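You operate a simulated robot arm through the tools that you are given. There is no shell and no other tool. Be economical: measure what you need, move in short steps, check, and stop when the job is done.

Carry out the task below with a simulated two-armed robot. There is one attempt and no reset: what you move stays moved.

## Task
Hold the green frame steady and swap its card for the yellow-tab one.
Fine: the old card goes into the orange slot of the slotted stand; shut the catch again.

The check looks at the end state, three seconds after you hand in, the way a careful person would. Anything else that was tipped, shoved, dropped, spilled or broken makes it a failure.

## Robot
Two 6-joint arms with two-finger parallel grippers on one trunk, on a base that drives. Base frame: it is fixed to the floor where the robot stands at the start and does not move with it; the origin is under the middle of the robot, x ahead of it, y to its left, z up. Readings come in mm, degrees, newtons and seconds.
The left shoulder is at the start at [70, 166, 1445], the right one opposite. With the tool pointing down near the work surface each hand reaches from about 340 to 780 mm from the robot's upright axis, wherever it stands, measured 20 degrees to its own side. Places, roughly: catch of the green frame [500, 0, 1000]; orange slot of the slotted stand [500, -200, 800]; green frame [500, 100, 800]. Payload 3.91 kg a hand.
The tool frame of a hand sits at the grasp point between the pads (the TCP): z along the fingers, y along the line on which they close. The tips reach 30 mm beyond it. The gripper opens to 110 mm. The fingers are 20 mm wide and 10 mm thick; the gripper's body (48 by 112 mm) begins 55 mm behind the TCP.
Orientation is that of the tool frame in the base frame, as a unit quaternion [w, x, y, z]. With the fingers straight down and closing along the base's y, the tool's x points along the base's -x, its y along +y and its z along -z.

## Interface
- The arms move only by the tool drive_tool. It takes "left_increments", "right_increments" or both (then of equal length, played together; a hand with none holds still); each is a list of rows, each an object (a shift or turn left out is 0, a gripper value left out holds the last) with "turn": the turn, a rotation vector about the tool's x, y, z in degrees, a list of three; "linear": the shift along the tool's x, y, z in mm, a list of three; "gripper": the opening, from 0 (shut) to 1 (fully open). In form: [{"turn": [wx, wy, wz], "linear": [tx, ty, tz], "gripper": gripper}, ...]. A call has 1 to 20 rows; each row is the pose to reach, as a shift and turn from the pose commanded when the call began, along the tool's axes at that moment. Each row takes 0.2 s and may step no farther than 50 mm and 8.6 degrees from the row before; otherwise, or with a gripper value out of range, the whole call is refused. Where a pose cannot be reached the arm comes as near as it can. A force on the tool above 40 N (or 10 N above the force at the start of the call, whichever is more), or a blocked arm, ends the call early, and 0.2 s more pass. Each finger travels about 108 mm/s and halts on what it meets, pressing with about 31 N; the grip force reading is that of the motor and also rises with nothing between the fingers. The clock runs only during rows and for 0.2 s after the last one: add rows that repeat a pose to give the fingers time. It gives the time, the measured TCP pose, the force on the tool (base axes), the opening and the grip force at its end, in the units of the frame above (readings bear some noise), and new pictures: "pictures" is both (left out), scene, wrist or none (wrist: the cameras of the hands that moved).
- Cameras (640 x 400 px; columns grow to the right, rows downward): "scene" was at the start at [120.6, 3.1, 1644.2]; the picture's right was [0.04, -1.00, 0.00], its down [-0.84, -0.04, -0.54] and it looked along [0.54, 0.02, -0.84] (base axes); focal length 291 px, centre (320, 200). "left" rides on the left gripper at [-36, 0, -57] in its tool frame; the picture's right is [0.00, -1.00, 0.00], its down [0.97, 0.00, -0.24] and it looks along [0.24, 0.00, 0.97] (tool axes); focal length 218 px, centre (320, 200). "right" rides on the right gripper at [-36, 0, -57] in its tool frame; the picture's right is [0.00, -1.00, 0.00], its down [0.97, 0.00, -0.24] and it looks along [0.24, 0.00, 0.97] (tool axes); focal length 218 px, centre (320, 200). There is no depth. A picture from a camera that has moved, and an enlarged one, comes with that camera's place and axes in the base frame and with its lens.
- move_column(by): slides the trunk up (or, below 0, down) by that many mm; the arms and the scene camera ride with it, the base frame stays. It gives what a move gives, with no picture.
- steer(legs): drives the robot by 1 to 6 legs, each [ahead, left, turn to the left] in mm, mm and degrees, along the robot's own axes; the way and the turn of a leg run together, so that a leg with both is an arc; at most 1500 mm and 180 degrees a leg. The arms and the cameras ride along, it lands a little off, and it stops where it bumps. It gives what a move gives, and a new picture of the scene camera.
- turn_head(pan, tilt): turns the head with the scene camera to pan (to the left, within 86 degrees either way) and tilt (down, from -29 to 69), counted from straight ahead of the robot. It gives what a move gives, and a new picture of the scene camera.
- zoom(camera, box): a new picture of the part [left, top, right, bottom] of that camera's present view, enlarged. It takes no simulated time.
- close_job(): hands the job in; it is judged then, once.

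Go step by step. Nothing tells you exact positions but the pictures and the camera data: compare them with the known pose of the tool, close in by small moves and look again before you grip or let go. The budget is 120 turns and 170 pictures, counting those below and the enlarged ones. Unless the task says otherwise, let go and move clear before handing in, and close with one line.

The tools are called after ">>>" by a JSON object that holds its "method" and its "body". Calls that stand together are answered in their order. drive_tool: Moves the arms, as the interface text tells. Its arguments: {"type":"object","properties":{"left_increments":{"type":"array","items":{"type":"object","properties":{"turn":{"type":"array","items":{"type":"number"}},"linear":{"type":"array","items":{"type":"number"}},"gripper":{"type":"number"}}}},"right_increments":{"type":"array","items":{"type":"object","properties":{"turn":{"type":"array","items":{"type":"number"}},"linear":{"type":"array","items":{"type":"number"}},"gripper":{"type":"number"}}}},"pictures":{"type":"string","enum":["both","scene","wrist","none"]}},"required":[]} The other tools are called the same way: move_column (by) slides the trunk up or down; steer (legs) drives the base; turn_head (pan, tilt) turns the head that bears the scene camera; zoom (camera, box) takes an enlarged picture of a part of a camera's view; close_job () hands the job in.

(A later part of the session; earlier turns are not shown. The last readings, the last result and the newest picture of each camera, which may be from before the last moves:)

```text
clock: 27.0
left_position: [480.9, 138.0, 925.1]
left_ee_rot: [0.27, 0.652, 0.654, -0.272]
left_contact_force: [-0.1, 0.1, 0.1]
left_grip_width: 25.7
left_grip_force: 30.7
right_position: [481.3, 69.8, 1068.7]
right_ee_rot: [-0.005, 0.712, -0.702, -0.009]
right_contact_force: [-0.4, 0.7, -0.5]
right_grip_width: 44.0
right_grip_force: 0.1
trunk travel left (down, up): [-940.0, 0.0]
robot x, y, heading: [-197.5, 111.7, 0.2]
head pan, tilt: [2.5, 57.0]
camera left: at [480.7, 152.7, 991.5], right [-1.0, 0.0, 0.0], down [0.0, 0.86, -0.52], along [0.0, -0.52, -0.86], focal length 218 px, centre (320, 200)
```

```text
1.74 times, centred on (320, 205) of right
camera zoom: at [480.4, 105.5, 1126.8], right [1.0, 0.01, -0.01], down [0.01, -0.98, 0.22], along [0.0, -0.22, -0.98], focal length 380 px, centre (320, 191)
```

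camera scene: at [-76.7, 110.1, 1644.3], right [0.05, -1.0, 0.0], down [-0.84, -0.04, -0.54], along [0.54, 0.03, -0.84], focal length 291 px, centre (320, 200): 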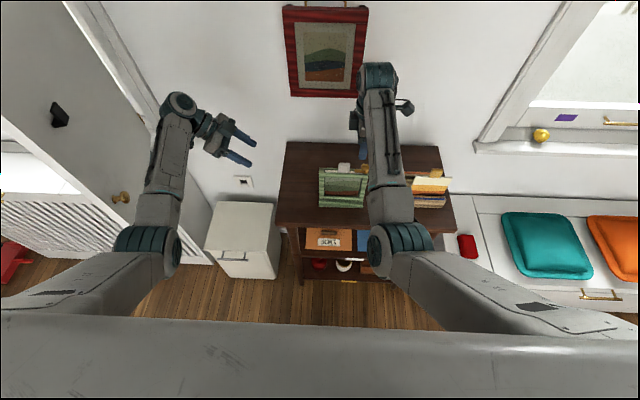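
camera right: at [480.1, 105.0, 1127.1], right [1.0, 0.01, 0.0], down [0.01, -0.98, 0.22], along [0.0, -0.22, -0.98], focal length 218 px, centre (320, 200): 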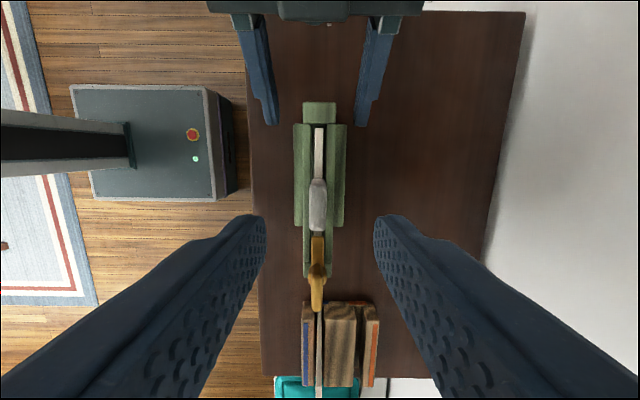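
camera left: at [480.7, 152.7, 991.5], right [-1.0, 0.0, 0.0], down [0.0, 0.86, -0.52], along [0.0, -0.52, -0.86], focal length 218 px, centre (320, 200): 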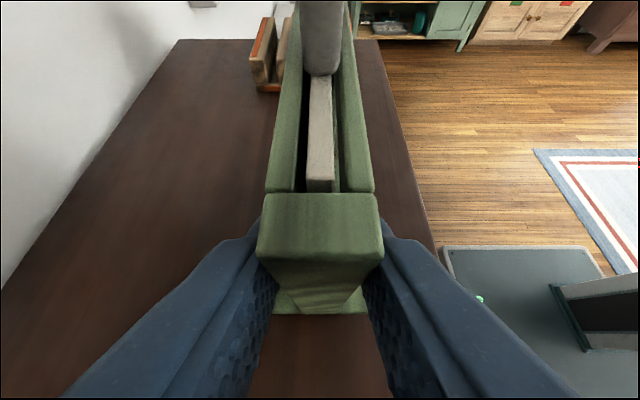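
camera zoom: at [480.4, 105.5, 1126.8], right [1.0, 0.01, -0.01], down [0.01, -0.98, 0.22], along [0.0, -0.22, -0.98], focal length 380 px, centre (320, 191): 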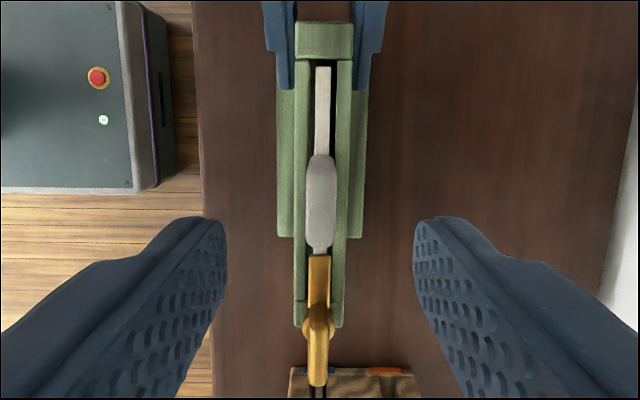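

The left camera shows the frame top at z≈951, so my scene heights were about 17 mm high. The knob is at about (481, −1), z 965–981. I'll move above it, straightening the hand.

>>> {"method": "drive_tool", "body": {"right_increments": [{"linear": [35, 0, 0], "turn": [0.3, 1.1, 0.8]}, {"linear": [71, 0, 10], "turn": [0.3, 1.1, 0.8]}, {"linear": [71, 0, 40], "turn": [0.3, 1.1, 0.8]}, {"linear": [71, 0, 40], "turn": [0.3, 1.1, 0.8]}], "pictures": "wrist"}}

>>> {"method": "zoom", "body": {"camera": "scene", "box": [310, 140, 400, 215]}}

```text
clock: 28.0
left_position: [480.6, 137.8, 924.9]
left_ee_rot: [0.27, 0.652, 0.654, -0.273]
left_contact_force: [-1.1, 1.1, 0.1]
left_grip_width: 25.8
left_grip_force: 30.7
right_position: [481.8, -2.3, 1029.2]
right_ee_rot: [0.0, -0.707, 0.708, 0.0]
right_contact_force: [-0.2, 0.0, 0.7]
right_grip_width: 43.8
right_grip_force: 0.0
trunk travel left (down, up): [-940.0, 0.0]
robot x, y, heading: [-195.6, 111.3, -0.0]
head pan, tilt: [2.5, 57.0]
camera right: at [480.7, 33.2, 1086.1], right [1.0, 0.0, 0.0], down [0.0, -0.97, 0.24], along [0.0, -0.24, -0.97], focal length 218 px, centre (320, 200)
```

right: 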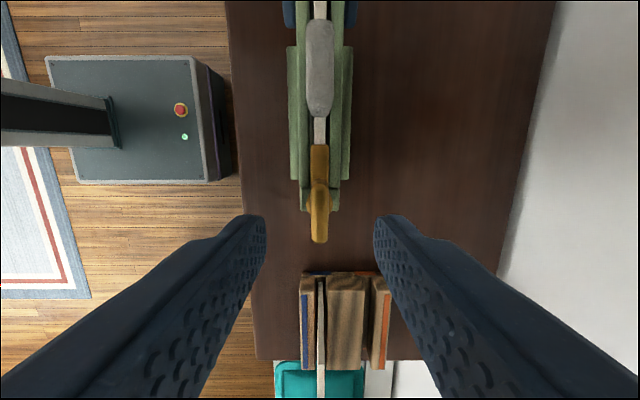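

```text
5.33 times, centred on (355, 178) of scene
camera zoom: at [-76.4, 114.2, 1644.2], right [0.05, -1.0, 0.0], down [-0.84, -0.04, -0.54], along [0.54, 0.03, -0.84], focal length 1554 px, centre (133, 320)
```

zoom: 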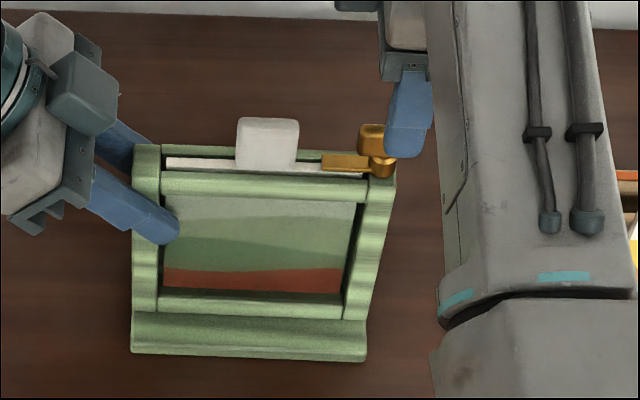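

The knob is centred between the fingers, about 3 mm further in +y. I'll descend to it and close.

>>> {"method": "drive_tool", "body": {"right_increments": [{"linear": [-3, 0, 12]}, {"linear": [-3, 0, 24]}, {"linear": [-3, 0, 32]}, {"linear": [-3, 0, 32], "gripper": 0.25}, {"linear": [-3, 0, 32], "gripper": 0.12}, {"linear": [-3, 0, 32], "gripper": 0.03}, {"linear": [-3, 0, 32], "gripper": 0.03}], "pictures": "both"}}

>>> {"method": "zoom", "body": {"camera": "scene", "box": [310, 140, 400, 215]}}

```text
clock: 29.6
left_position: [480.0, 137.2, 925.4]
left_ee_rot: [0.27, 0.653, 0.653, -0.272]
left_contact_force: [-3.2, -1.6, 0.4]
left_grip_width: 25.8
left_grip_force: 31.0
right_position: [480.8, 1.7, 997.1]
right_ee_rot: [0.001, 0.707, -0.707, 0.0]
right_contact_force: [1.7, 1.4, 0.3]
right_grip_width: 8.0
right_grip_force: 31.1
trunk travel left (down, up): [-940.0, 0.0]
robot x, y, heading: [-194.7, 110.6, -0.2]
head pan, tilt: [2.5, 57.0]
camera scene: at [-76.3, 114.4, 1644.2], right [0.05, -1.0, 0.0], down [-0.84, -0.04, -0.54], along [0.54, 0.03, -0.84], focal length 291 px, centre (320, 200)
camera right: at [480.4, 37.4, 1052.5], right [1.0, 0.0, 0.0], down [0.0, -0.97, 0.24], along [0.0, -0.24, -0.97], focal length 218 px, centre (320, 200)
```

scene: 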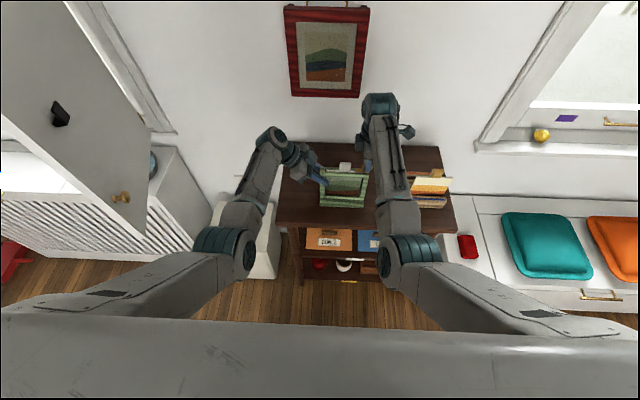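
right: 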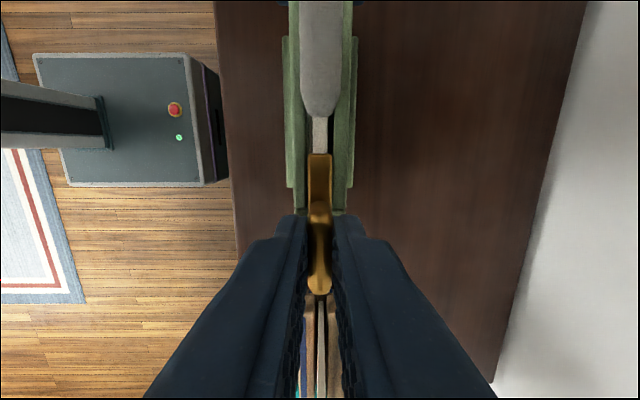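

```text
5.33 times, centred on (355, 178) of scene
camera zoom: at [-76.3, 114.4, 1644.2], right [0.05, -1.0, 0.0], down [-0.84, -0.04, -0.54], along [0.54, 0.03, -0.84], focal length 1554 px, centre (133, 320)
```

zoom: 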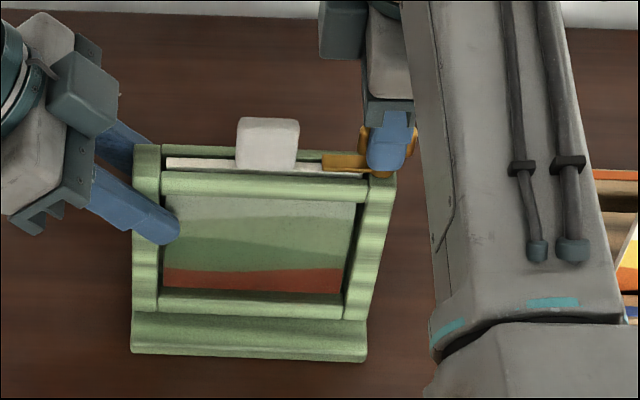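

The knob is gripped. I'll turn it a first 24° and check.

>>> {"method": "drive_tool", "body": {"right_increments": [{"turn": [0, 0, 6]}, {"turn": [0, 0, 12]}, {"turn": [0, 0, 18]}, {"turn": [0, 0, 24]}], "pictures": "wrist"}}

```text
clock: 30.6
left_position: [481.7, 137.5, 924.2]
left_ee_rot: [0.271, 0.652, 0.654, -0.272]
left_contact_force: [3.6, 1.1, 0.4]
left_grip_width: 25.7
left_grip_force: 30.6
right_position: [482.7, 2.4, 996.2]
right_ee_rot: [0.0, -0.545, 0.839, 0.001]
right_contact_force: [-3.8, -2.1, -0.8]
right_grip_width: 16.9
right_grip_force: 30.8
trunk travel left (down, up): [-940.0, 0.0]
robot x, y, heading: [-199.0, 116.2, 0.5]
head pan, tilt: [2.5, 57.0]
camera right: at [495.7, 35.3, 1052.5], right [0.91, -0.41, 0.0], down [-0.39, -0.89, 0.24], along [-0.1, -0.22, -0.97], focal length 218 px, centre (320, 200)
```

right: 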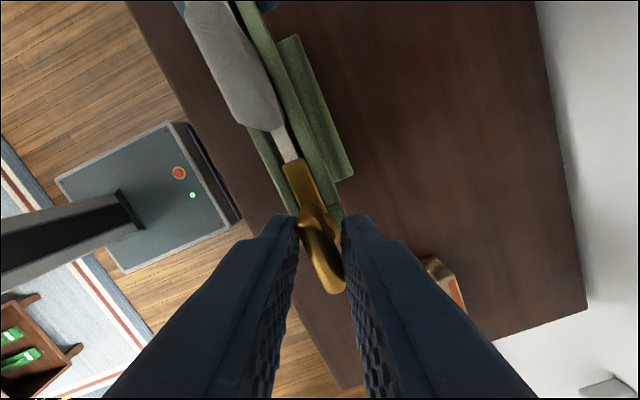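

The catch did not turn that way, since the fingers were pushed open instead. I'll return and try the other direction.

>>> {"method": "drive_tool", "body": {"right_increments": [{"turn": [0, 0, -8]}, {"turn": [0, 0, -16]}, {"turn": [0, 0, -24]}, {"turn": [0, 0, -24]}, {"turn": [0, 0, -32]}, {"turn": [0, 0, -40]}, {"turn": [0, 0, -48]}], "pictures": "wrist"}}

```text
clock: 32.2
left_position: [481.2, 137.8, 925.4]
left_ee_rot: [0.27, 0.652, 0.654, -0.272]
left_contact_force: [6.4, -4.2, -0.1]
left_grip_width: 25.7
left_grip_force: 31.5
right_position: [482.0, 2.5, 997.1]
right_ee_rot: [-0.001, 0.839, -0.544, -0.001]
right_contact_force: [-4.6, 2.7, -0.5]
right_grip_width: 8.2
right_grip_force: 30.9
trunk travel left (down, up): [-940.0, 0.0]
robot x, y, heading: [-198.3, 109.2, 0.4]
head pan, tilt: [2.5, 57.0]
camera right: at [466.2, 35.2, 1053.1], right [0.91, 0.41, 0.0], down [0.4, -0.89, 0.24], along [0.1, -0.22, -0.97], focal length 218 px, centre (320, 200)
```

right: 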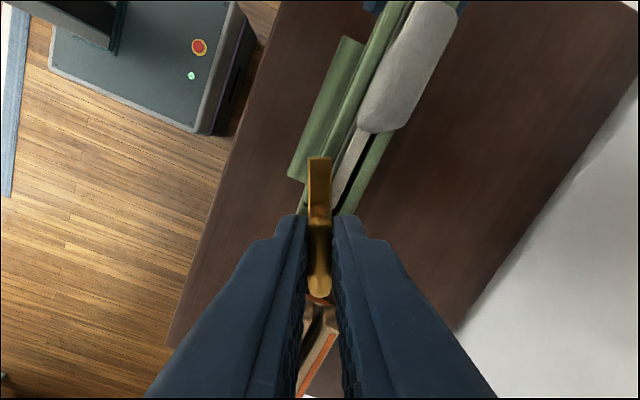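

The catch turns this way, with its arm swinging to the front. I'll continue.

>>> {"method": "drive_tool", "body": {"right_increments": [{"turn": [0, 0, -8]}, {"turn": [0, 0, -16]}, {"turn": [0, 0, -24]}, {"turn": [0, 0, -32]}, {"turn": [0, 0, -40]}, {"turn": [0, 0, -48]}, {"turn": [0, 0, -56]}, {"turn": [0, 0, -64]}], "pictures": "wrist"}}

```text
clock: 34.0
left_position: [481.7, 138.0, 925.4]
left_ee_rot: [0.27, 0.653, 0.654, -0.271]
left_contact_force: [7.8, 7.4, -0.4]
left_grip_width: 25.8
left_grip_force: 31.0
right_position: [482.7, 0.2, 996.7]
right_ee_rot: [0.0, 1.0, -0.016, -0.001]
right_contact_force: [-7.9, -9.6, 0.1]
right_grip_width: 8.0
right_grip_force: 31.0
trunk travel left (down, up): [-940.0, 0.0]
robot x, y, heading: [-194.0, 109.6, 0.3]
head pan, tilt: [2.5, 57.0]
camera right: at [445.4, 2.3, 1052.9], right [0.03, 1.0, 0.0], down [0.97, -0.03, 0.24], along [0.24, -0.01, -0.97], focal length 218 px, centre (320, 200)
```

right: 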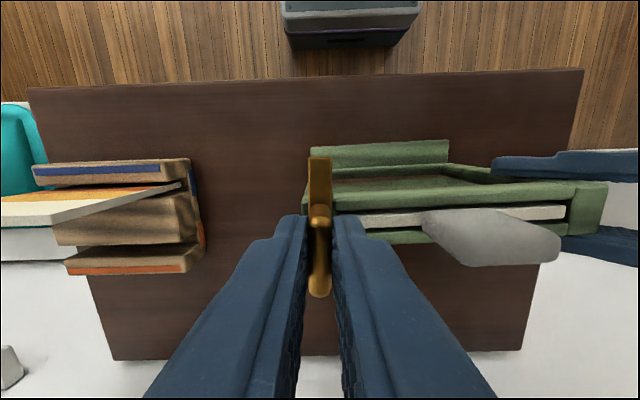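

The catch is open at about 88°. I'll release the knob, lift, turn back 90° and move over the grey tab.

>>> {"method": "drive_tool", "body": {"right_increments": [{"gripper": 0.2}, {"gripper": 0.35}, {"gripper": 0.35}, {"linear": [0, 0, -40]}, {"linear": [0, 0, -75], "turn": [0, 0, 8]}, {"linear": [0, 0, -75], "turn": [0, 0, 16]}, {"linear": [0, 0, -75], "turn": [0, 0, 24]}, {"linear": [0, 0, -75], "turn": [0, 0, 32]}, {"linear": [0, 0, -75], "turn": [0, 0, 40]}, {"linear": [0, 0, -75], "turn": [0, 0, 48]}, {"linear": [0, -10, -75], "turn": [0, 0, 56]}, {"linear": [0, -20, -75], "turn": [0, 0, 64]}, {"linear": [0, -30, -75], "turn": [0, 0, 72]}, {"linear": [0, -45, -75], "turn": [0, 0, 80]}, {"linear": [0, -62, -75], "turn": [0, 0, 88]}, {"linear": [0, -62, -75], "turn": [0, 0, 88.2]}], "pictures": "wrist"}}

>>> {"method": "zoom", "body": {"camera": "scene", "box": [310, 140, 400, 215]}}

>>> {"method": "zoom", "body": {"camera": "right", "box": [260, 90, 380, 320]}}

```text
clock: 37.4
left_position: [481.2, 137.8, 925.7]
left_ee_rot: [0.271, 0.653, 0.653, -0.272]
left_contact_force: [0.0, 1.3, 0.4]
left_grip_width: 25.8
left_grip_force: 31.0
right_position: [482.4, 63.8, 1071.7]
right_ee_rot: [0.0, -0.705, 0.709, 0.0]
right_contact_force: [0.4, 0.2, 0.7]
right_grip_width: 38.5
right_grip_force: 0.0
trunk travel left (down, up): [-940.0, 0.0]
robot x, y, heading: [-197.9, 113.5, -0.1]
head pan, tilt: [2.5, 57.0]
camera right: at [483.0, 100.2, 1127.7], right [1.0, 0.0, 0.0], down [0.0, -0.97, 0.24], along [0.0, -0.24, -0.97], focal length 218 px, centre (320, 200)
```

right: 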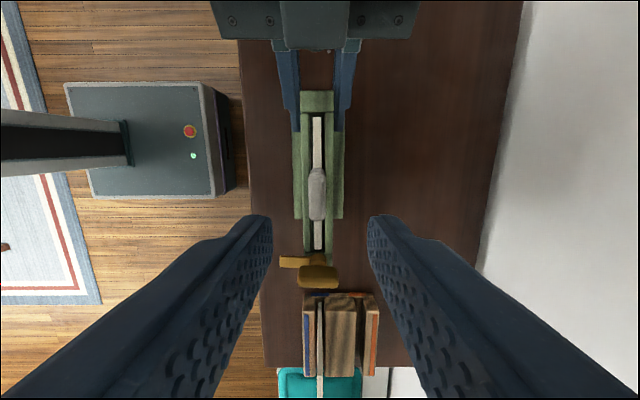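

```text
5.33 times, centred on (355, 178) of scene
camera zoom: at [-76.5, 114.2, 1644.2], right [0.05, -1.0, 0.0], down [-0.84, -0.04, -0.54], along [0.54, 0.03, -0.84], focal length 1554 px, centre (133, 320)
```

zoom: 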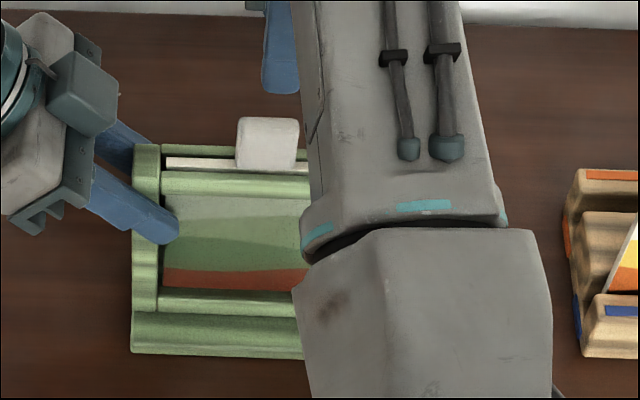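

```text
1.74 times, centred on (320, 205) of right
camera zoom: at [483.0, 100.2, 1127.7], right [1.0, 0.0, 0.0], down [0.0, -0.97, 0.24], along [0.0, -0.24, -0.97], focal length 380 px, centre (320, 191)
```

zoom: 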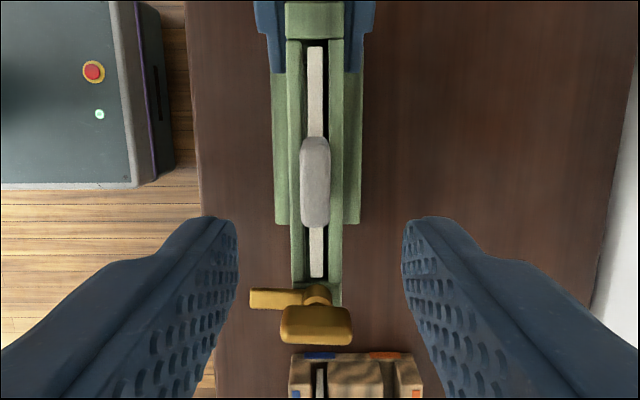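

The card is free. The tab is centred near (481, 67) and is about 12 mm thick. I'll descend so the tips stop just above the frame top and grip it.

>>> {"method": "drive_tool", "body": {"right_increments": [{"linear": [-3, 1, 30]}, {"linear": [-3, 1, 60]}, {"linear": [-3, 1, 75]}, {"linear": [-3, 1, 85]}, {"linear": [-3, 1, 85], "gripper": 0.2}, {"linear": [-3, 1, 85], "gripper": 0.03}, {"linear": [-3, 1, 85], "gripper": 0.03}, {"linear": [-3, 1, 85], "gripper": 0.03}], "pictures": "wrist"}}

>>> {"method": "zoom", "body": {"camera": "left", "box": [220, 0, 420, 200]}}

```text
clock: 39.2
left_position: [482.2, 137.5, 926.6]
left_ee_rot: [0.27, 0.652, 0.654, -0.272]
left_contact_force: [-0.1, 0.5, -0.2]
left_grip_width: 25.8
left_grip_force: 31.0
right_position: [482.0, 67.4, 986.7]
right_ee_rot: [0.001, -0.706, 0.708, 0.001]
right_contact_force: [-0.6, 0.6, 0.3]
right_grip_width: 11.3
right_grip_force: 31.1
trunk travel left (down, up): [-940.0, 0.0]
robot x, y, heading: [-194.3, 109.1, 0.4]
head pan, tilt: [2.5, 57.0]
camera right: at [481.9, 103.8, 1042.8], right [1.0, 0.0, 0.0], down [0.0, -0.97, 0.24], along [0.0, -0.24, -0.97], focal length 218 px, centre (320, 200)
```

right: 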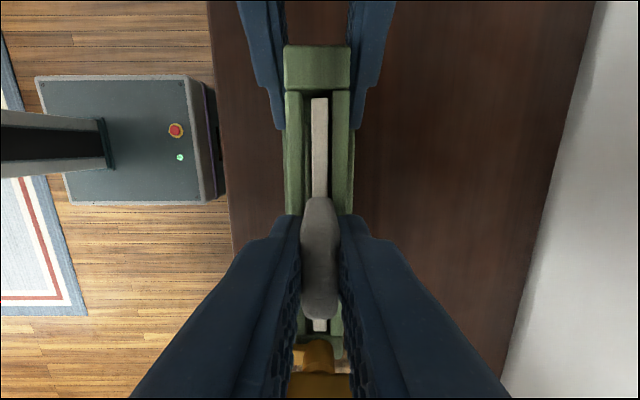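

```text
2.00 times, centred on (320, 100) of left
camera zoom: at [480.6, 152.5, 991.6], right [-1.0, 0.0, 0.0], down [0.0, 0.86, -0.52], along [0.0, -0.52, -0.86], focal length 436 px, centre (320, 400)
```

zoom: 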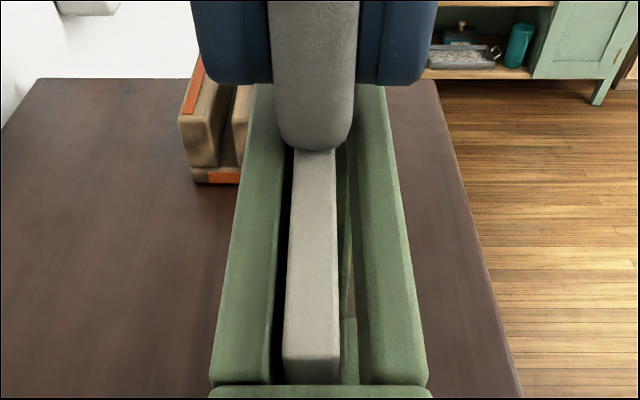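

The tab is held, 11 mm wide. I'll draw the card straight up in steps, watching the force and reach.

>>> {"method": "drive_tool", "body": {"right_increments": [{"linear": [0, 0, -8]}, {"linear": [0, 0, -20]}, {"linear": [0, 0, -35]}, {"linear": [0, 0, -50]}, {"linear": [0, 0, -65]}, {"linear": [0, 0, -80]}, {"linear": [0, 0, -80]}], "pictures": "scene"}}

>>> {"method": "zoom", "body": {"camera": "left", "box": [220, 0, 420, 200]}}

```text
clock: 40.8
left_position: [481.2, 137.9, 923.3]
left_ee_rot: [0.27, 0.652, 0.653, -0.273]
left_contact_force: [-1.3, 0.6, -0.3]
left_grip_width: 25.9
left_grip_force: 31.3
right_position: [482.2, 66.0, 1066.2]
right_ee_rot: [-0.001, -0.706, 0.708, 0.0]
right_contact_force: [0.3, -0.1, -0.1]
right_grip_width: 11.2
right_grip_force: 31.4
trunk travel left (down, up): [-940.0, 0.0]
robot x, y, heading: [-196.1, 108.5, 0.0]
head pan, tilt: [2.5, 57.0]
camera scene: at [-76.3, 114.6, 1644.2], right [0.05, -1.0, 0.0], down [-0.84, -0.04, -0.54], along [0.54, 0.03, -0.84], focal length 291 px, centre (320, 200)
```

scene: 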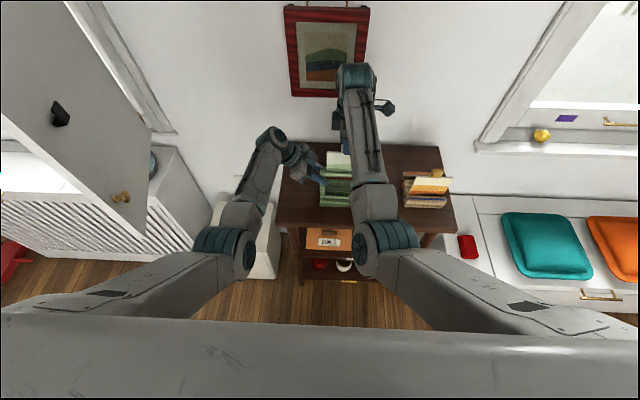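

```text
2.00 times, centred on (320, 100) of left
camera zoom: at [480.6, 152.5, 991.6], right [-1.0, 0.0, 0.0], down [0.0, 0.86, -0.52], along [0.0, -0.52, -0.86], focal length 436 px, centre (320, 400)
```

zoom: 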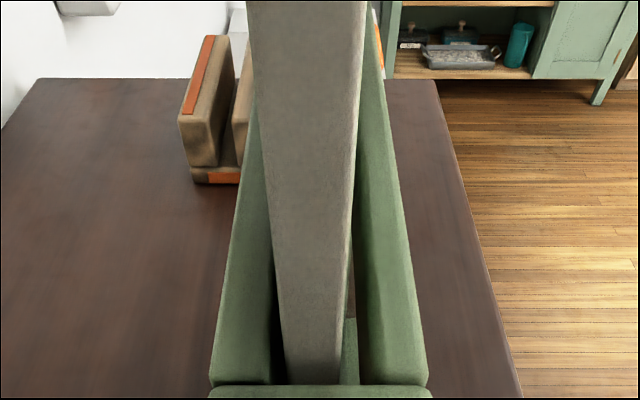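

Smooth so far, with no force. I'll keep lifting.

>>> {"method": "drive_tool", "body": {"right_increments": [{"linear": [0, 0, -12]}, {"linear": [0, 0, -24]}, {"linear": [0, 0, -36]}, {"linear": [0, 0, -36]}], "pictures": "none"}}

>>> {"method": "zoom", "body": {"camera": "left", "box": [220, 0, 420, 200]}}

>>> {"method": "zoom", "body": {"camera": "scene", "box": [300, 120, 400, 215]}}

```text
clock: 41.8
left_position: [481.9, 138.5, 925.3]
left_ee_rot: [0.27, 0.652, 0.654, -0.272]
left_contact_force: [-0.6, 0.1, -0.4]
left_grip_width: 26.0
left_grip_force: 30.8
right_position: [483.8, 68.1, 1102.4]
right_ee_rot: [0.0, -0.706, 0.709, 0.0]
right_contact_force: [-0.2, 0.8, -0.3]
right_grip_width: 10.9
right_grip_force: 31.2
trunk travel left (down, up): [-940.0, 0.0]
robot x, y, heading: [-197.1, 112.6, 0.4]
head pan, tilt: [2.5, 57.0]
```

```text
2.00 times, centred on (320, 100) of left
camera zoom: at [480.6, 152.5, 991.6], right [-1.0, 0.0, 0.0], down [0.0, 0.86, -0.52], along [0.0, -0.52, -0.86], focal length 436 px, centre (320, 400)
```

zoom: 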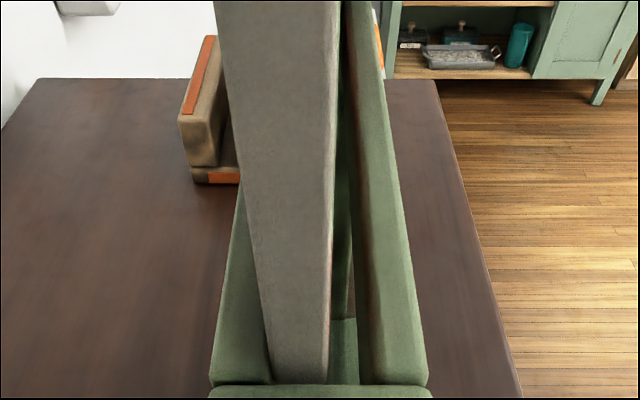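

```text
4.21 times, centred on (350, 168) of scene
camera zoom: at [-76.3, 114.6, 1644.2], right [0.05, -1.0, 0.0], down [-0.84, -0.04, -0.54], along [0.54, 0.03, -0.84], focal length 1226 px, centre (194, 337)
```

zoom: 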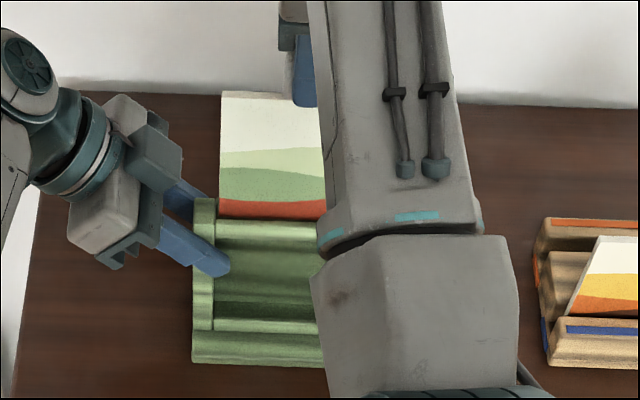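

>>> {"method": "drive_tool", "body": {"right_increments": [{"linear": [0, 1, -10]}, {"linear": [0, 1, -20]}, {"linear": [0, 1, -32]}, {"linear": [0, 1, -32]}], "pictures": "wrist"}}

>>> {"method": "zoom", "body": {"camera": "left", "box": [220, 0, 420, 200]}}

>>> {"method": "zoom", "body": {"camera": "scene", "box": [300, 120, 400, 215]}}

```text
clock: 42.8
left_position: [481.2, 139.0, 924.8]
left_ee_rot: [0.271, 0.652, 0.654, -0.272]
left_contact_force: [1.0, 0.4, -0.4]
left_grip_width: 26.2
left_grip_force: 31.2
right_position: [484.7, 69.5, 1131.3]
right_ee_rot: [0.001, -0.706, 0.708, -0.001]
right_contact_force: [0.2, -0.4, 0.4]
right_grip_width: 11.2
right_grip_force: 31.1
right hand out of reach, approached as far as the arm can: row 3, 4
trunk travel left (down, up): [-940.0, 0.0]
robot x, y, heading: [-195.8, 113.6, 0.2]
head pan, tilt: [2.5, 57.0]
camera right: at [484.4, 105.6, 1187.3], right [1.0, 0.0, 0.0], down [0.0, -0.97, 0.24], along [0.0, -0.24, -0.97], focal length 218 px, centre (320, 200)
```

right: 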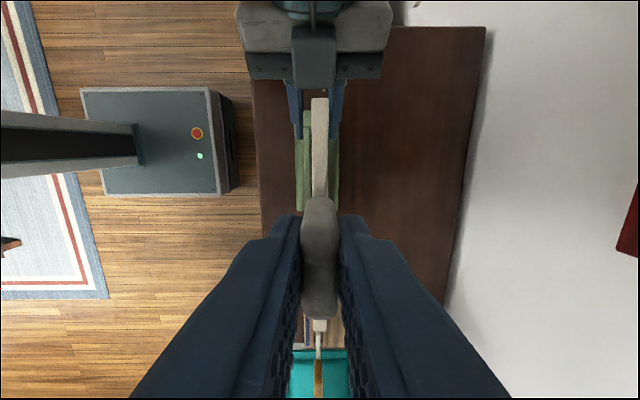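

```text
2.00 times, centred on (320, 100) of left
camera zoom: at [480.6, 152.5, 991.6], right [-1.0, 0.0, 0.0], down [0.0, 0.86, -0.52], along [0.0, -0.52, -0.86], focal length 436 px, centre (320, 400)
```

zoom: 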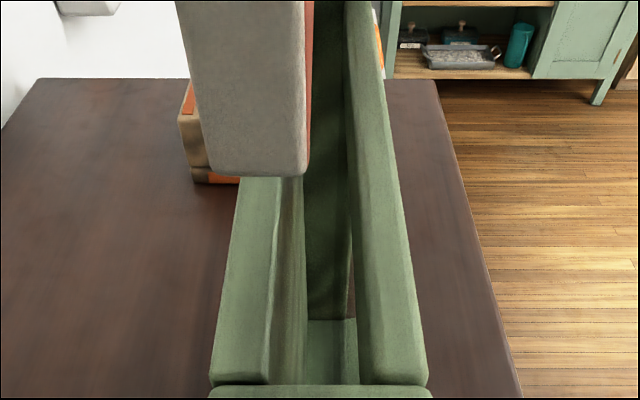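

```text
4.21 times, centred on (350, 168) of scene
camera zoom: at [-76.4, 114.6, 1644.2], right [0.05, -1.0, 0.0], down [-0.84, -0.04, -0.54], along [0.54, 0.03, -0.84], focal length 1226 px, centre (194, 337)
```

zoom: 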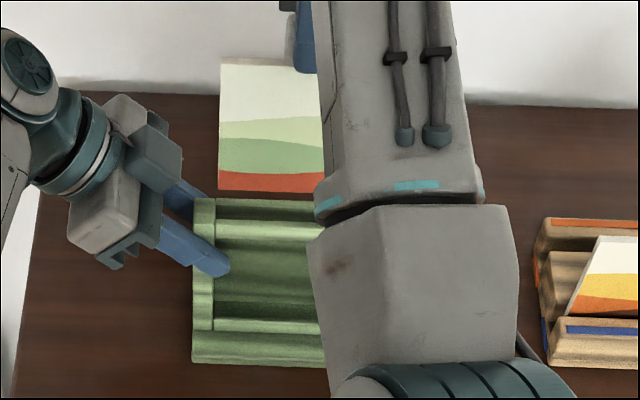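

The old card is out, with its bottom at z≈972. I'll carry it back to x≈543 to clear the knob, then right towards the stand, stopping short to look.

>>> {"method": "drive_tool", "body": {"right_increments": [{"linear": [0, -20, 0]}, {"linear": [0, -40, -5]}, {"linear": [0, -60, -8]}, {"linear": [40, -60, -8]}, {"linear": [80, -60, -8]}, {"linear": [120, -60, -8]}, {"linear": [155, -60, -8]}, {"linear": [185, -60, -8]}, {"linear": [185, -60, -8]}], "pictures": "both"}}

>>> {"method": "zoom", "body": {"camera": "right", "box": [240, 200, 400, 400]}}

>>> {"method": "zoom", "body": {"camera": "scene", "box": [320, 100, 480, 220]}}

```text
clock: 44.8
left_position: [482.0, 137.4, 925.0]
left_ee_rot: [0.27, 0.652, 0.654, -0.272]
left_contact_force: [0.1, -1.4, -0.6]
left_grip_width: 25.9
left_grip_force: 31.3
right_position: [545.1, -116.0, 1139.7]
right_ee_rot: [0.0, -0.706, 0.708, 0.0]
right_contact_force: [0.1, 0.4, -0.2]
right_grip_width: 11.5
right_grip_force: 31.0
trunk travel left (down, up): [-940.0, 0.0]
robot x, y, heading: [-194.0, 112.2, 0.3]
head pan, tilt: [2.5, 57.0]
camera scene: at [-76.1, 115.1, 1644.2], right [0.05, -1.0, 0.0], down [-0.84, -0.04, -0.54], along [0.54, 0.03, -0.84], focal length 291 px, centre (320, 200)
camera right: at [544.2, -78.7, 1196.7], right [1.0, 0.0, 0.0], down [0.0, -0.97, 0.24], along [0.0, -0.24, -0.97], focal length 218 px, centre (320, 200)
```

scene: 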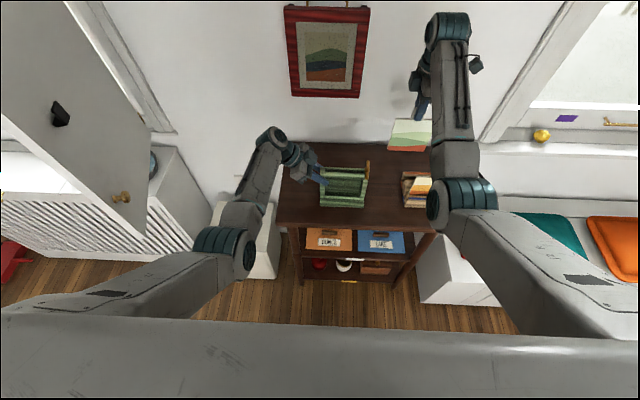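
right: 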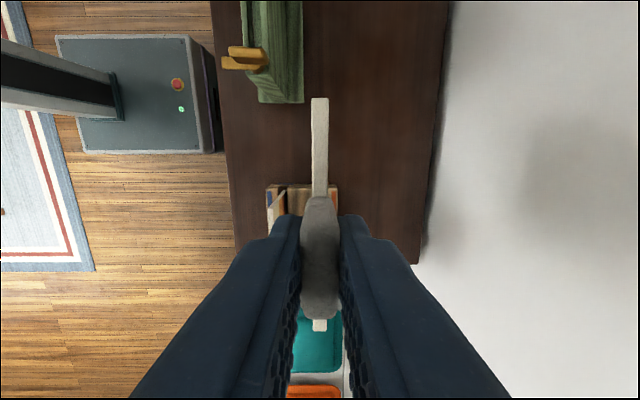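

```text
2.00 times, centred on (320, 300) of right
camera zoom: at [544.2, -78.7, 1196.7], right [1.0, 0.0, 0.0], down [0.0, -0.97, 0.24], along [0.0, -0.24, -0.97], focal length 436 px, centre (320, 0)
```

zoom: 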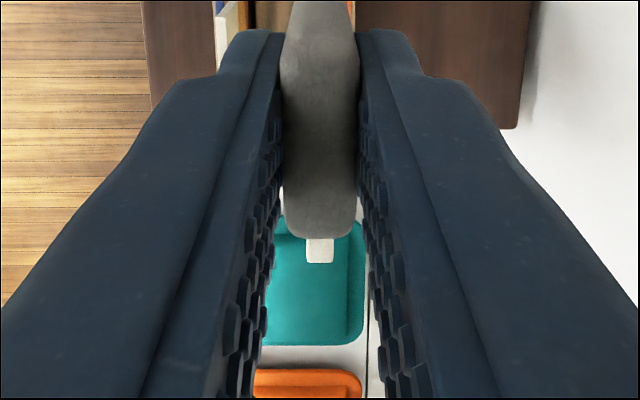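

```text
3.33 times, centred on (400, 160) of scene
camera zoom: at [-76.1, 115.1, 1644.2], right [0.05, -1.0, 0.0], down [-0.84, -0.04, -0.54], along [0.54, 0.03, -0.84], focal length 971 px, centre (53, 333)
```

zoom: 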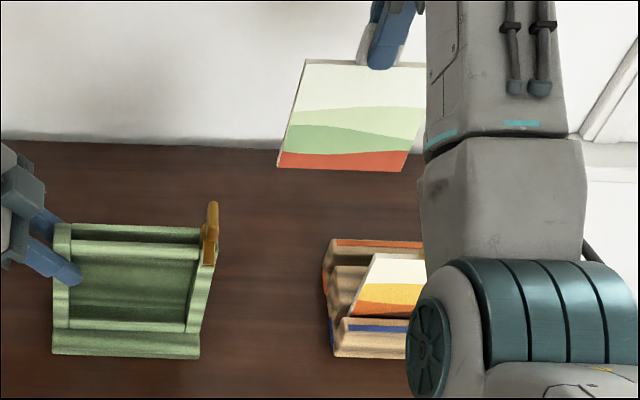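

>>> {"method": "zoom", "body": {"camera": "right", "box": [250, 80, 350, 230]}}

```text
2.67 times, centred on (300, 155) of right
camera zoom: at [544.2, -78.7, 1196.7], right [1.0, 0.0, 0.0], down [0.0, -0.97, 0.24], along [0.0, -0.24, -0.97], focal length 582 px, centre (373, 320)
```

zoom: 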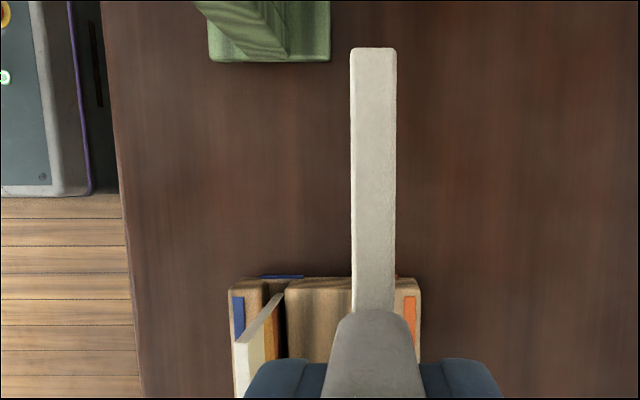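

>>> {"method": "zoom", "body": {"camera": "left", "box": [240, 0, 340, 110]}}

```text
3.64 times, centred on (290, 55) of left
camera zoom: at [480.8, 152.5, 991.6], right [-1.0, 0.0, 0.0], down [0.0, 0.85, -0.52], along [0.0, -0.52, -0.85], focal length 794 px, centre (429, 727)
```

zoom: 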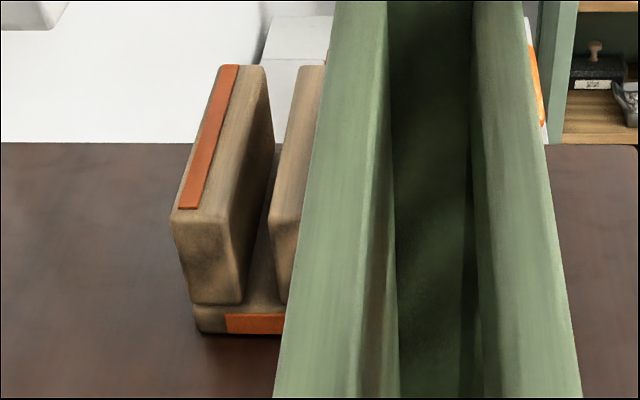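

The orange slot is at x≈544.5, y centre ≈ −210, with wall tops at z≈847 and the floor near 812. I'll move over it and lower until the card bottom is just above the walls.

>>> {"method": "drive_tool", "body": {"right_increments": [{"linear": [45, 0.5, 0]}, {"linear": [93, 0.5, 10]}, {"linear": [93, 0.5, 55]}, {"linear": [93, 0.5, 95]}, {"linear": [93, 0.5, 120]}, {"linear": [93, 0.5, 122]}, {"linear": [93, 0.5, 122]}], "pictures": "wrist"}}

>>> {"method": "zoom", "body": {"camera": "left", "box": [240, 0, 340, 110]}}

>>> {"method": "zoom", "body": {"camera": "scene", "box": [370, 110, 490, 220]}}

```text
clock: 46.4
left_position: [480.9, 138.2, 924.8]
left_ee_rot: [0.27, 0.652, 0.654, -0.271]
left_contact_force: [-0.8, 0.4, -0.1]
left_grip_width: 26.0
left_grip_force: 30.6
right_position: [544.5, -208.8, 1015.9]
right_ee_rot: [0.0, -0.706, 0.708, 0.0]
right_contact_force: [-1.1, -0.5, -1.0]
right_grip_width: 11.0
right_grip_force: 31.2
trunk travel left (down, up): [-940.0, 0.0]
robot x, y, heading: [-198.0, 111.3, 0.2]
head pan, tilt: [2.5, 57.0]
camera right: at [543.4, -172.9, 1072.3], right [1.0, 0.0, 0.0], down [0.0, -0.97, 0.24], along [0.0, -0.24, -0.97], focal length 218 px, centre (320, 200)
```

right: 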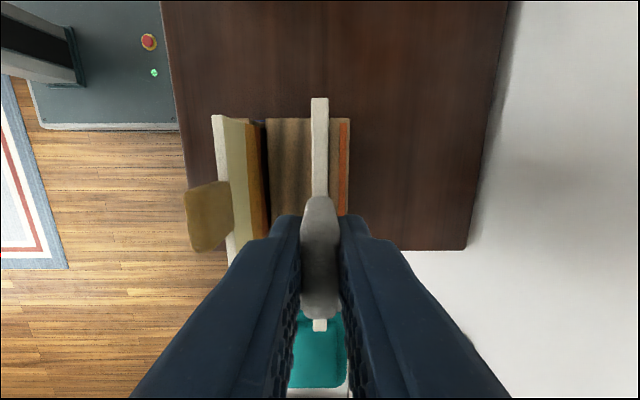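

```text
3.64 times, centred on (290, 55) of left
camera zoom: at [480.6, 152.4, 991.6], right [-1.0, 0.0, 0.0], down [0.0, 0.86, -0.52], along [0.0, -0.52, -0.86], focal length 794 px, centre (429, 727)
```

zoom: 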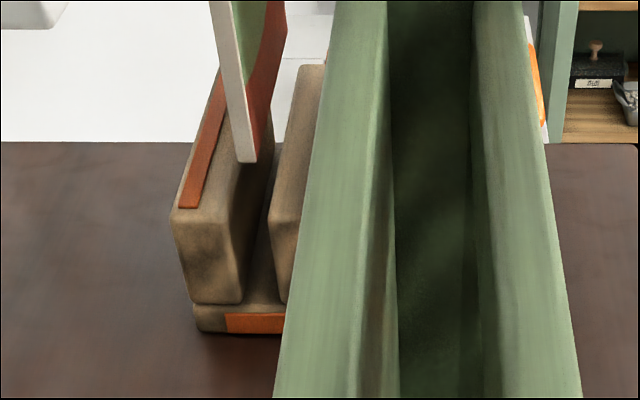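

```text
3.64 times, centred on (430, 165) of scene
camera zoom: at [-76.4, 114.5, 1644.2], right [0.05, -1.0, 0.0], down [-0.84, -0.04, -0.54], along [0.54, 0.03, -0.84], focal length 1059 px, centre (-80, 327)
```

zoom: 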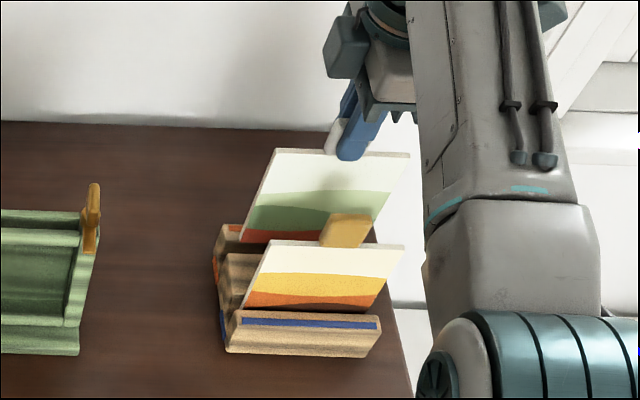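

The card is aligned with the orange slot, within 1 mm. I'll lower it in.

>>> {"method": "drive_tool", "body": {"right_increments": [{"linear": [0, -0.8, 8]}, {"linear": [0, -0.8, 18]}, {"linear": [0, -0.8, 28]}, {"linear": [0, -0.8, 36]}, {"linear": [0, -0.8, 40]}, {"linear": [0, -0.8, 40]}], "pictures": "wrist"}}

>>> {"method": "zoom", "body": {"camera": "left", "box": [240, 0, 340, 110]}}

>>> {"method": "zoom", "body": {"camera": "scene", "box": [370, 110, 490, 220]}}

```text
clock: 47.8
left_position: [481.4, 138.3, 924.8]
left_ee_rot: [0.27, 0.653, 0.653, -0.273]
left_contact_force: [-0.1, 0.0, 0.6]
left_grip_width: 25.8
left_grip_force: 30.8
right_position: [545.1, -209.5, 976.6]
right_ee_rot: [0.0, -0.706, 0.709, -0.001]
right_contact_force: [0.1, -0.3, 0.1]
right_grip_width: 11.0
right_grip_force: 31.3
trunk travel left (down, up): [-940.0, 0.0]
robot x, y, heading: [-197.2, 114.8, 0.1]
head pan, tilt: [2.5, 57.0]
camera right: at [544.8, -173.7, 1032.1], right [1.0, 0.0, 0.0], down [0.0, -0.97, 0.24], along [0.0, -0.24, -0.97], focal length 218 px, centre (320, 200)
```

right: 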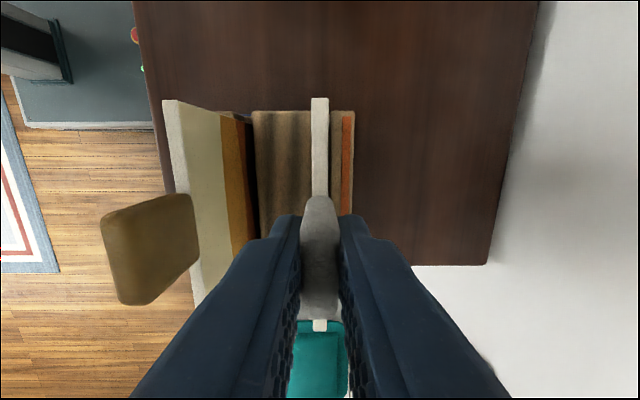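

```text
3.64 times, centred on (290, 55) of left
camera zoom: at [480.6, 152.4, 991.6], right [-1.0, 0.0, 0.0], down [0.0, 0.86, -0.52], along [0.0, -0.52, -0.86], focal length 794 px, centre (429, 727)
```

zoom: 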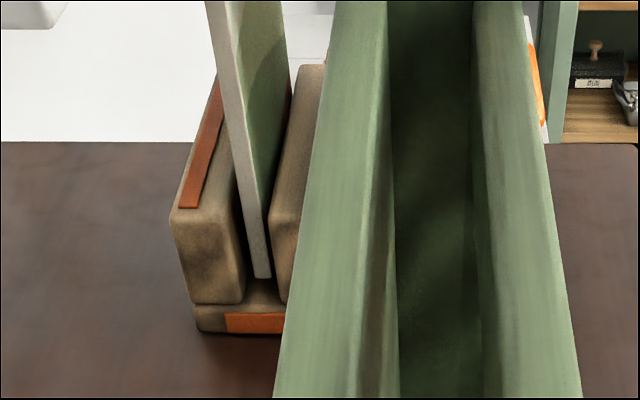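

```text
3.64 times, centred on (430, 165) of scene
camera zoom: at [-76.4, 114.4, 1644.2], right [0.05, -1.0, 0.0], down [-0.84, -0.04, -0.54], along [0.54, 0.03, -0.84], focal length 1059 px, centre (-80, 327)
```

zoom: 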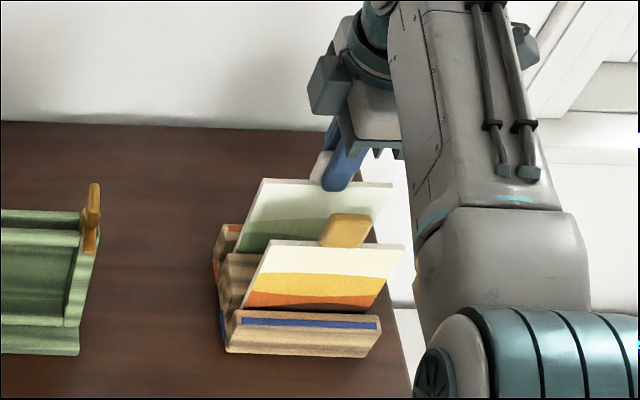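

>>> {"method": "drive_tool", "body": {"right_increments": [{"linear": [0, 0, 2]}, {"linear": [0, 0, 4]}, {"linear": [0, 0, 5]}, {"linear": [0, 0, 5]}], "pictures": "none"}}

>>> {"method": "zoom", "body": {"camera": "left", "box": [240, 0, 340, 110]}}

```text
clock: 48.8
left_position: [481.1, 137.3, 926.2]
left_ee_rot: [0.27, 0.652, 0.654, -0.272]
left_contact_force: [-0.2, 0.3, 0.4]
left_grip_width: 26.1
left_grip_force: 31.2
right_position: [545.6, -208.5, 969.0]
right_ee_rot: [0.0, -0.706, 0.708, 0.001]
right_contact_force: [-0.2, 0.3, -0.5]
right_grip_width: 10.8
right_grip_force: 30.7
trunk travel left (down, up): [-940.0, 0.0]
robot x, y, heading: [-194.4, 114.2, 0.4]
head pan, tilt: [2.5, 57.0]
```

```text
3.64 times, centred on (290, 55) of left
camera zoom: at [480.6, 152.4, 991.6], right [-1.0, 0.0, 0.0], down [0.0, 0.86, -0.52], along [0.0, -0.52, -0.86], focal length 794 px, centre (429, 727)
```

zoom: 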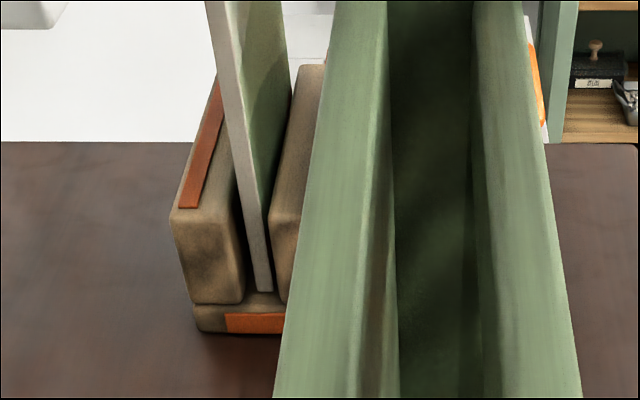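

I'll ease it down the last bit, release, and lift away.

>>> {"method": "drive_tool", "body": {"right_increments": [{"linear": [0, 0, 1]}, {"linear": [0, 0, 2]}, {"linear": [0, 0, 2]}, {"linear": [0, 0, 2], "gripper": 0.2}, {"linear": [0, 0, 2], "gripper": 0.35}, {"linear": [0, 0, 2], "gripper": 0.35}, {"linear": [0, 0, -25]}, {"linear": [0, 0, -60]}, {"linear": [0, 0, -95]}, {"linear": [0, 0, -95]}], "pictures": "wrist"}}

>>> {"method": "zoom", "body": {"camera": "scene", "box": [370, 110, 490, 220]}}

>>> {"method": "zoom", "body": {"camera": "left", "box": [240, 0, 340, 110]}}

```text
clock: 51.0
left_position: [481.4, 138.2, 924.9]
left_ee_rot: [0.27, 0.652, 0.654, -0.272]
left_contact_force: [-0.5, 1.2, 0.9]
left_grip_width: 25.8
left_grip_force: 31.3
right_position: [545.3, -209.5, 1067.5]
right_ee_rot: [0.0, -0.706, 0.708, 0.0]
right_contact_force: [-0.4, 0.6, 0.4]
right_grip_width: 38.4
right_grip_force: 0.1
trunk travel left (down, up): [-940.0, 0.0]
robot x, y, heading: [-196.7, 109.2, 0.0]
head pan, tilt: [2.5, 57.0]
camera right: at [543.8, -172.5, 1123.2], right [1.0, 0.0, 0.0], down [0.0, -0.97, 0.24], along [0.0, -0.24, -0.97], focal length 218 px, centre (320, 200)
```

right: 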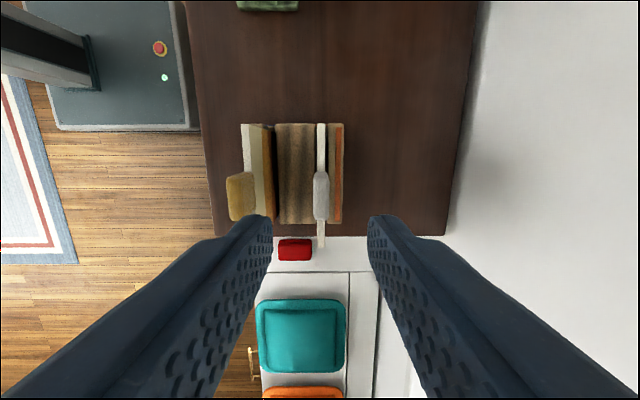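

```text
3.64 times, centred on (430, 165) of scene
camera zoom: at [-76.4, 114.6, 1644.2], right [0.05, -1.0, 0.0], down [-0.84, -0.04, -0.54], along [0.54, 0.03, -0.84], focal length 1059 px, centre (-80, 327)
```

zoom: 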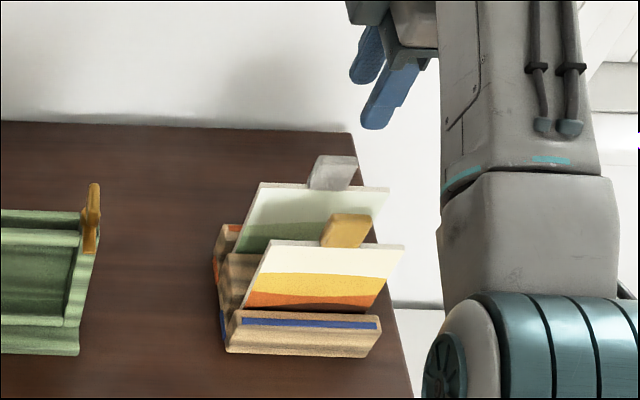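

```text
3.64 times, centred on (290, 55) of left
camera zoom: at [480.6, 152.5, 991.6], right [-1.0, 0.0, 0.0], down [0.0, 0.86, -0.52], along [0.0, -0.52, -0.86], focal length 794 px, centre (429, 727)
```

zoom: 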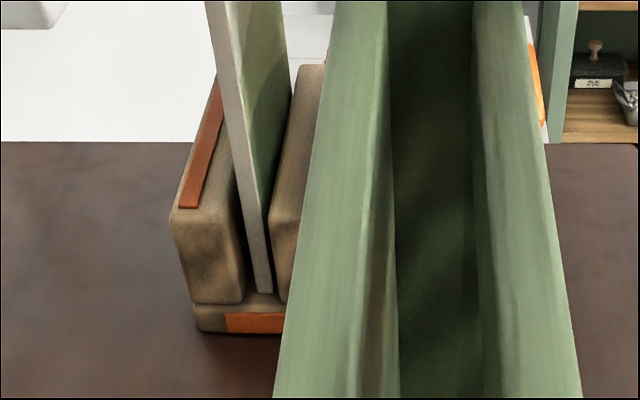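

The old card sits in the orange slot. Next I'll move over the yellow tab and look.

>>> {"method": "drive_tool", "body": {"right_increments": [{"linear": [0, 32, 0]}, {"linear": [0, 63, 0]}, {"linear": [0, 63, 0]}], "pictures": "wrist"}}

>>> {"method": "zoom", "body": {"camera": "right", "box": [260, 90, 420, 270]}}

```text
clock: 51.8
left_position: [480.3, 138.1, 926.0]
left_ee_rot: [0.271, 0.652, 0.655, -0.271]
left_contact_force: [-2.0, -0.4, 0.3]
left_grip_width: 25.9
left_grip_force: 31.6
right_position: [479.6, -208.5, 1066.3]
right_ee_rot: [0.001, -0.706, 0.709, 0.001]
right_contact_force: [0.1, 0.1, -0.5]
right_grip_width: 38.4
right_grip_force: 0.0
trunk travel left (down, up): [-940.0, 0.0]
robot x, y, heading: [-195.4, 110.4, 0.2]
head pan, tilt: [2.5, 57.0]
camera right: at [479.5, -172.6, 1123.8], right [1.0, 0.0, 0.0], down [0.0, -0.97, 0.24], along [0.0, -0.24, -0.97], focal length 218 px, centre (320, 200)
```

right: 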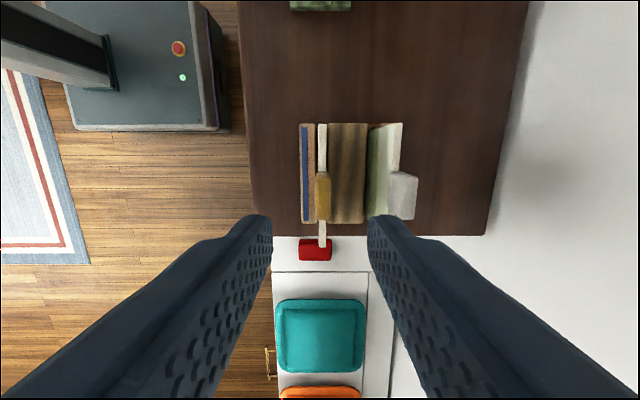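

```text
2.22 times, centred on (340, 180) of right
camera zoom: at [479.5, -172.6, 1123.8], right [1.0, 0.0, 0.0], down [0.0, -0.97, 0.24], along [0.0, -0.24, -0.97], focal length 485 px, centre (276, 244)
```

zoom: 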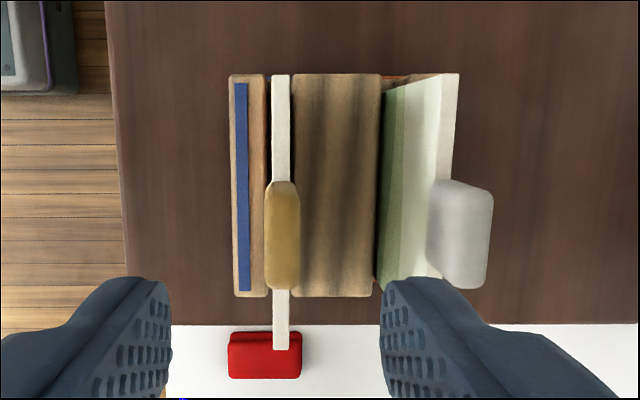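

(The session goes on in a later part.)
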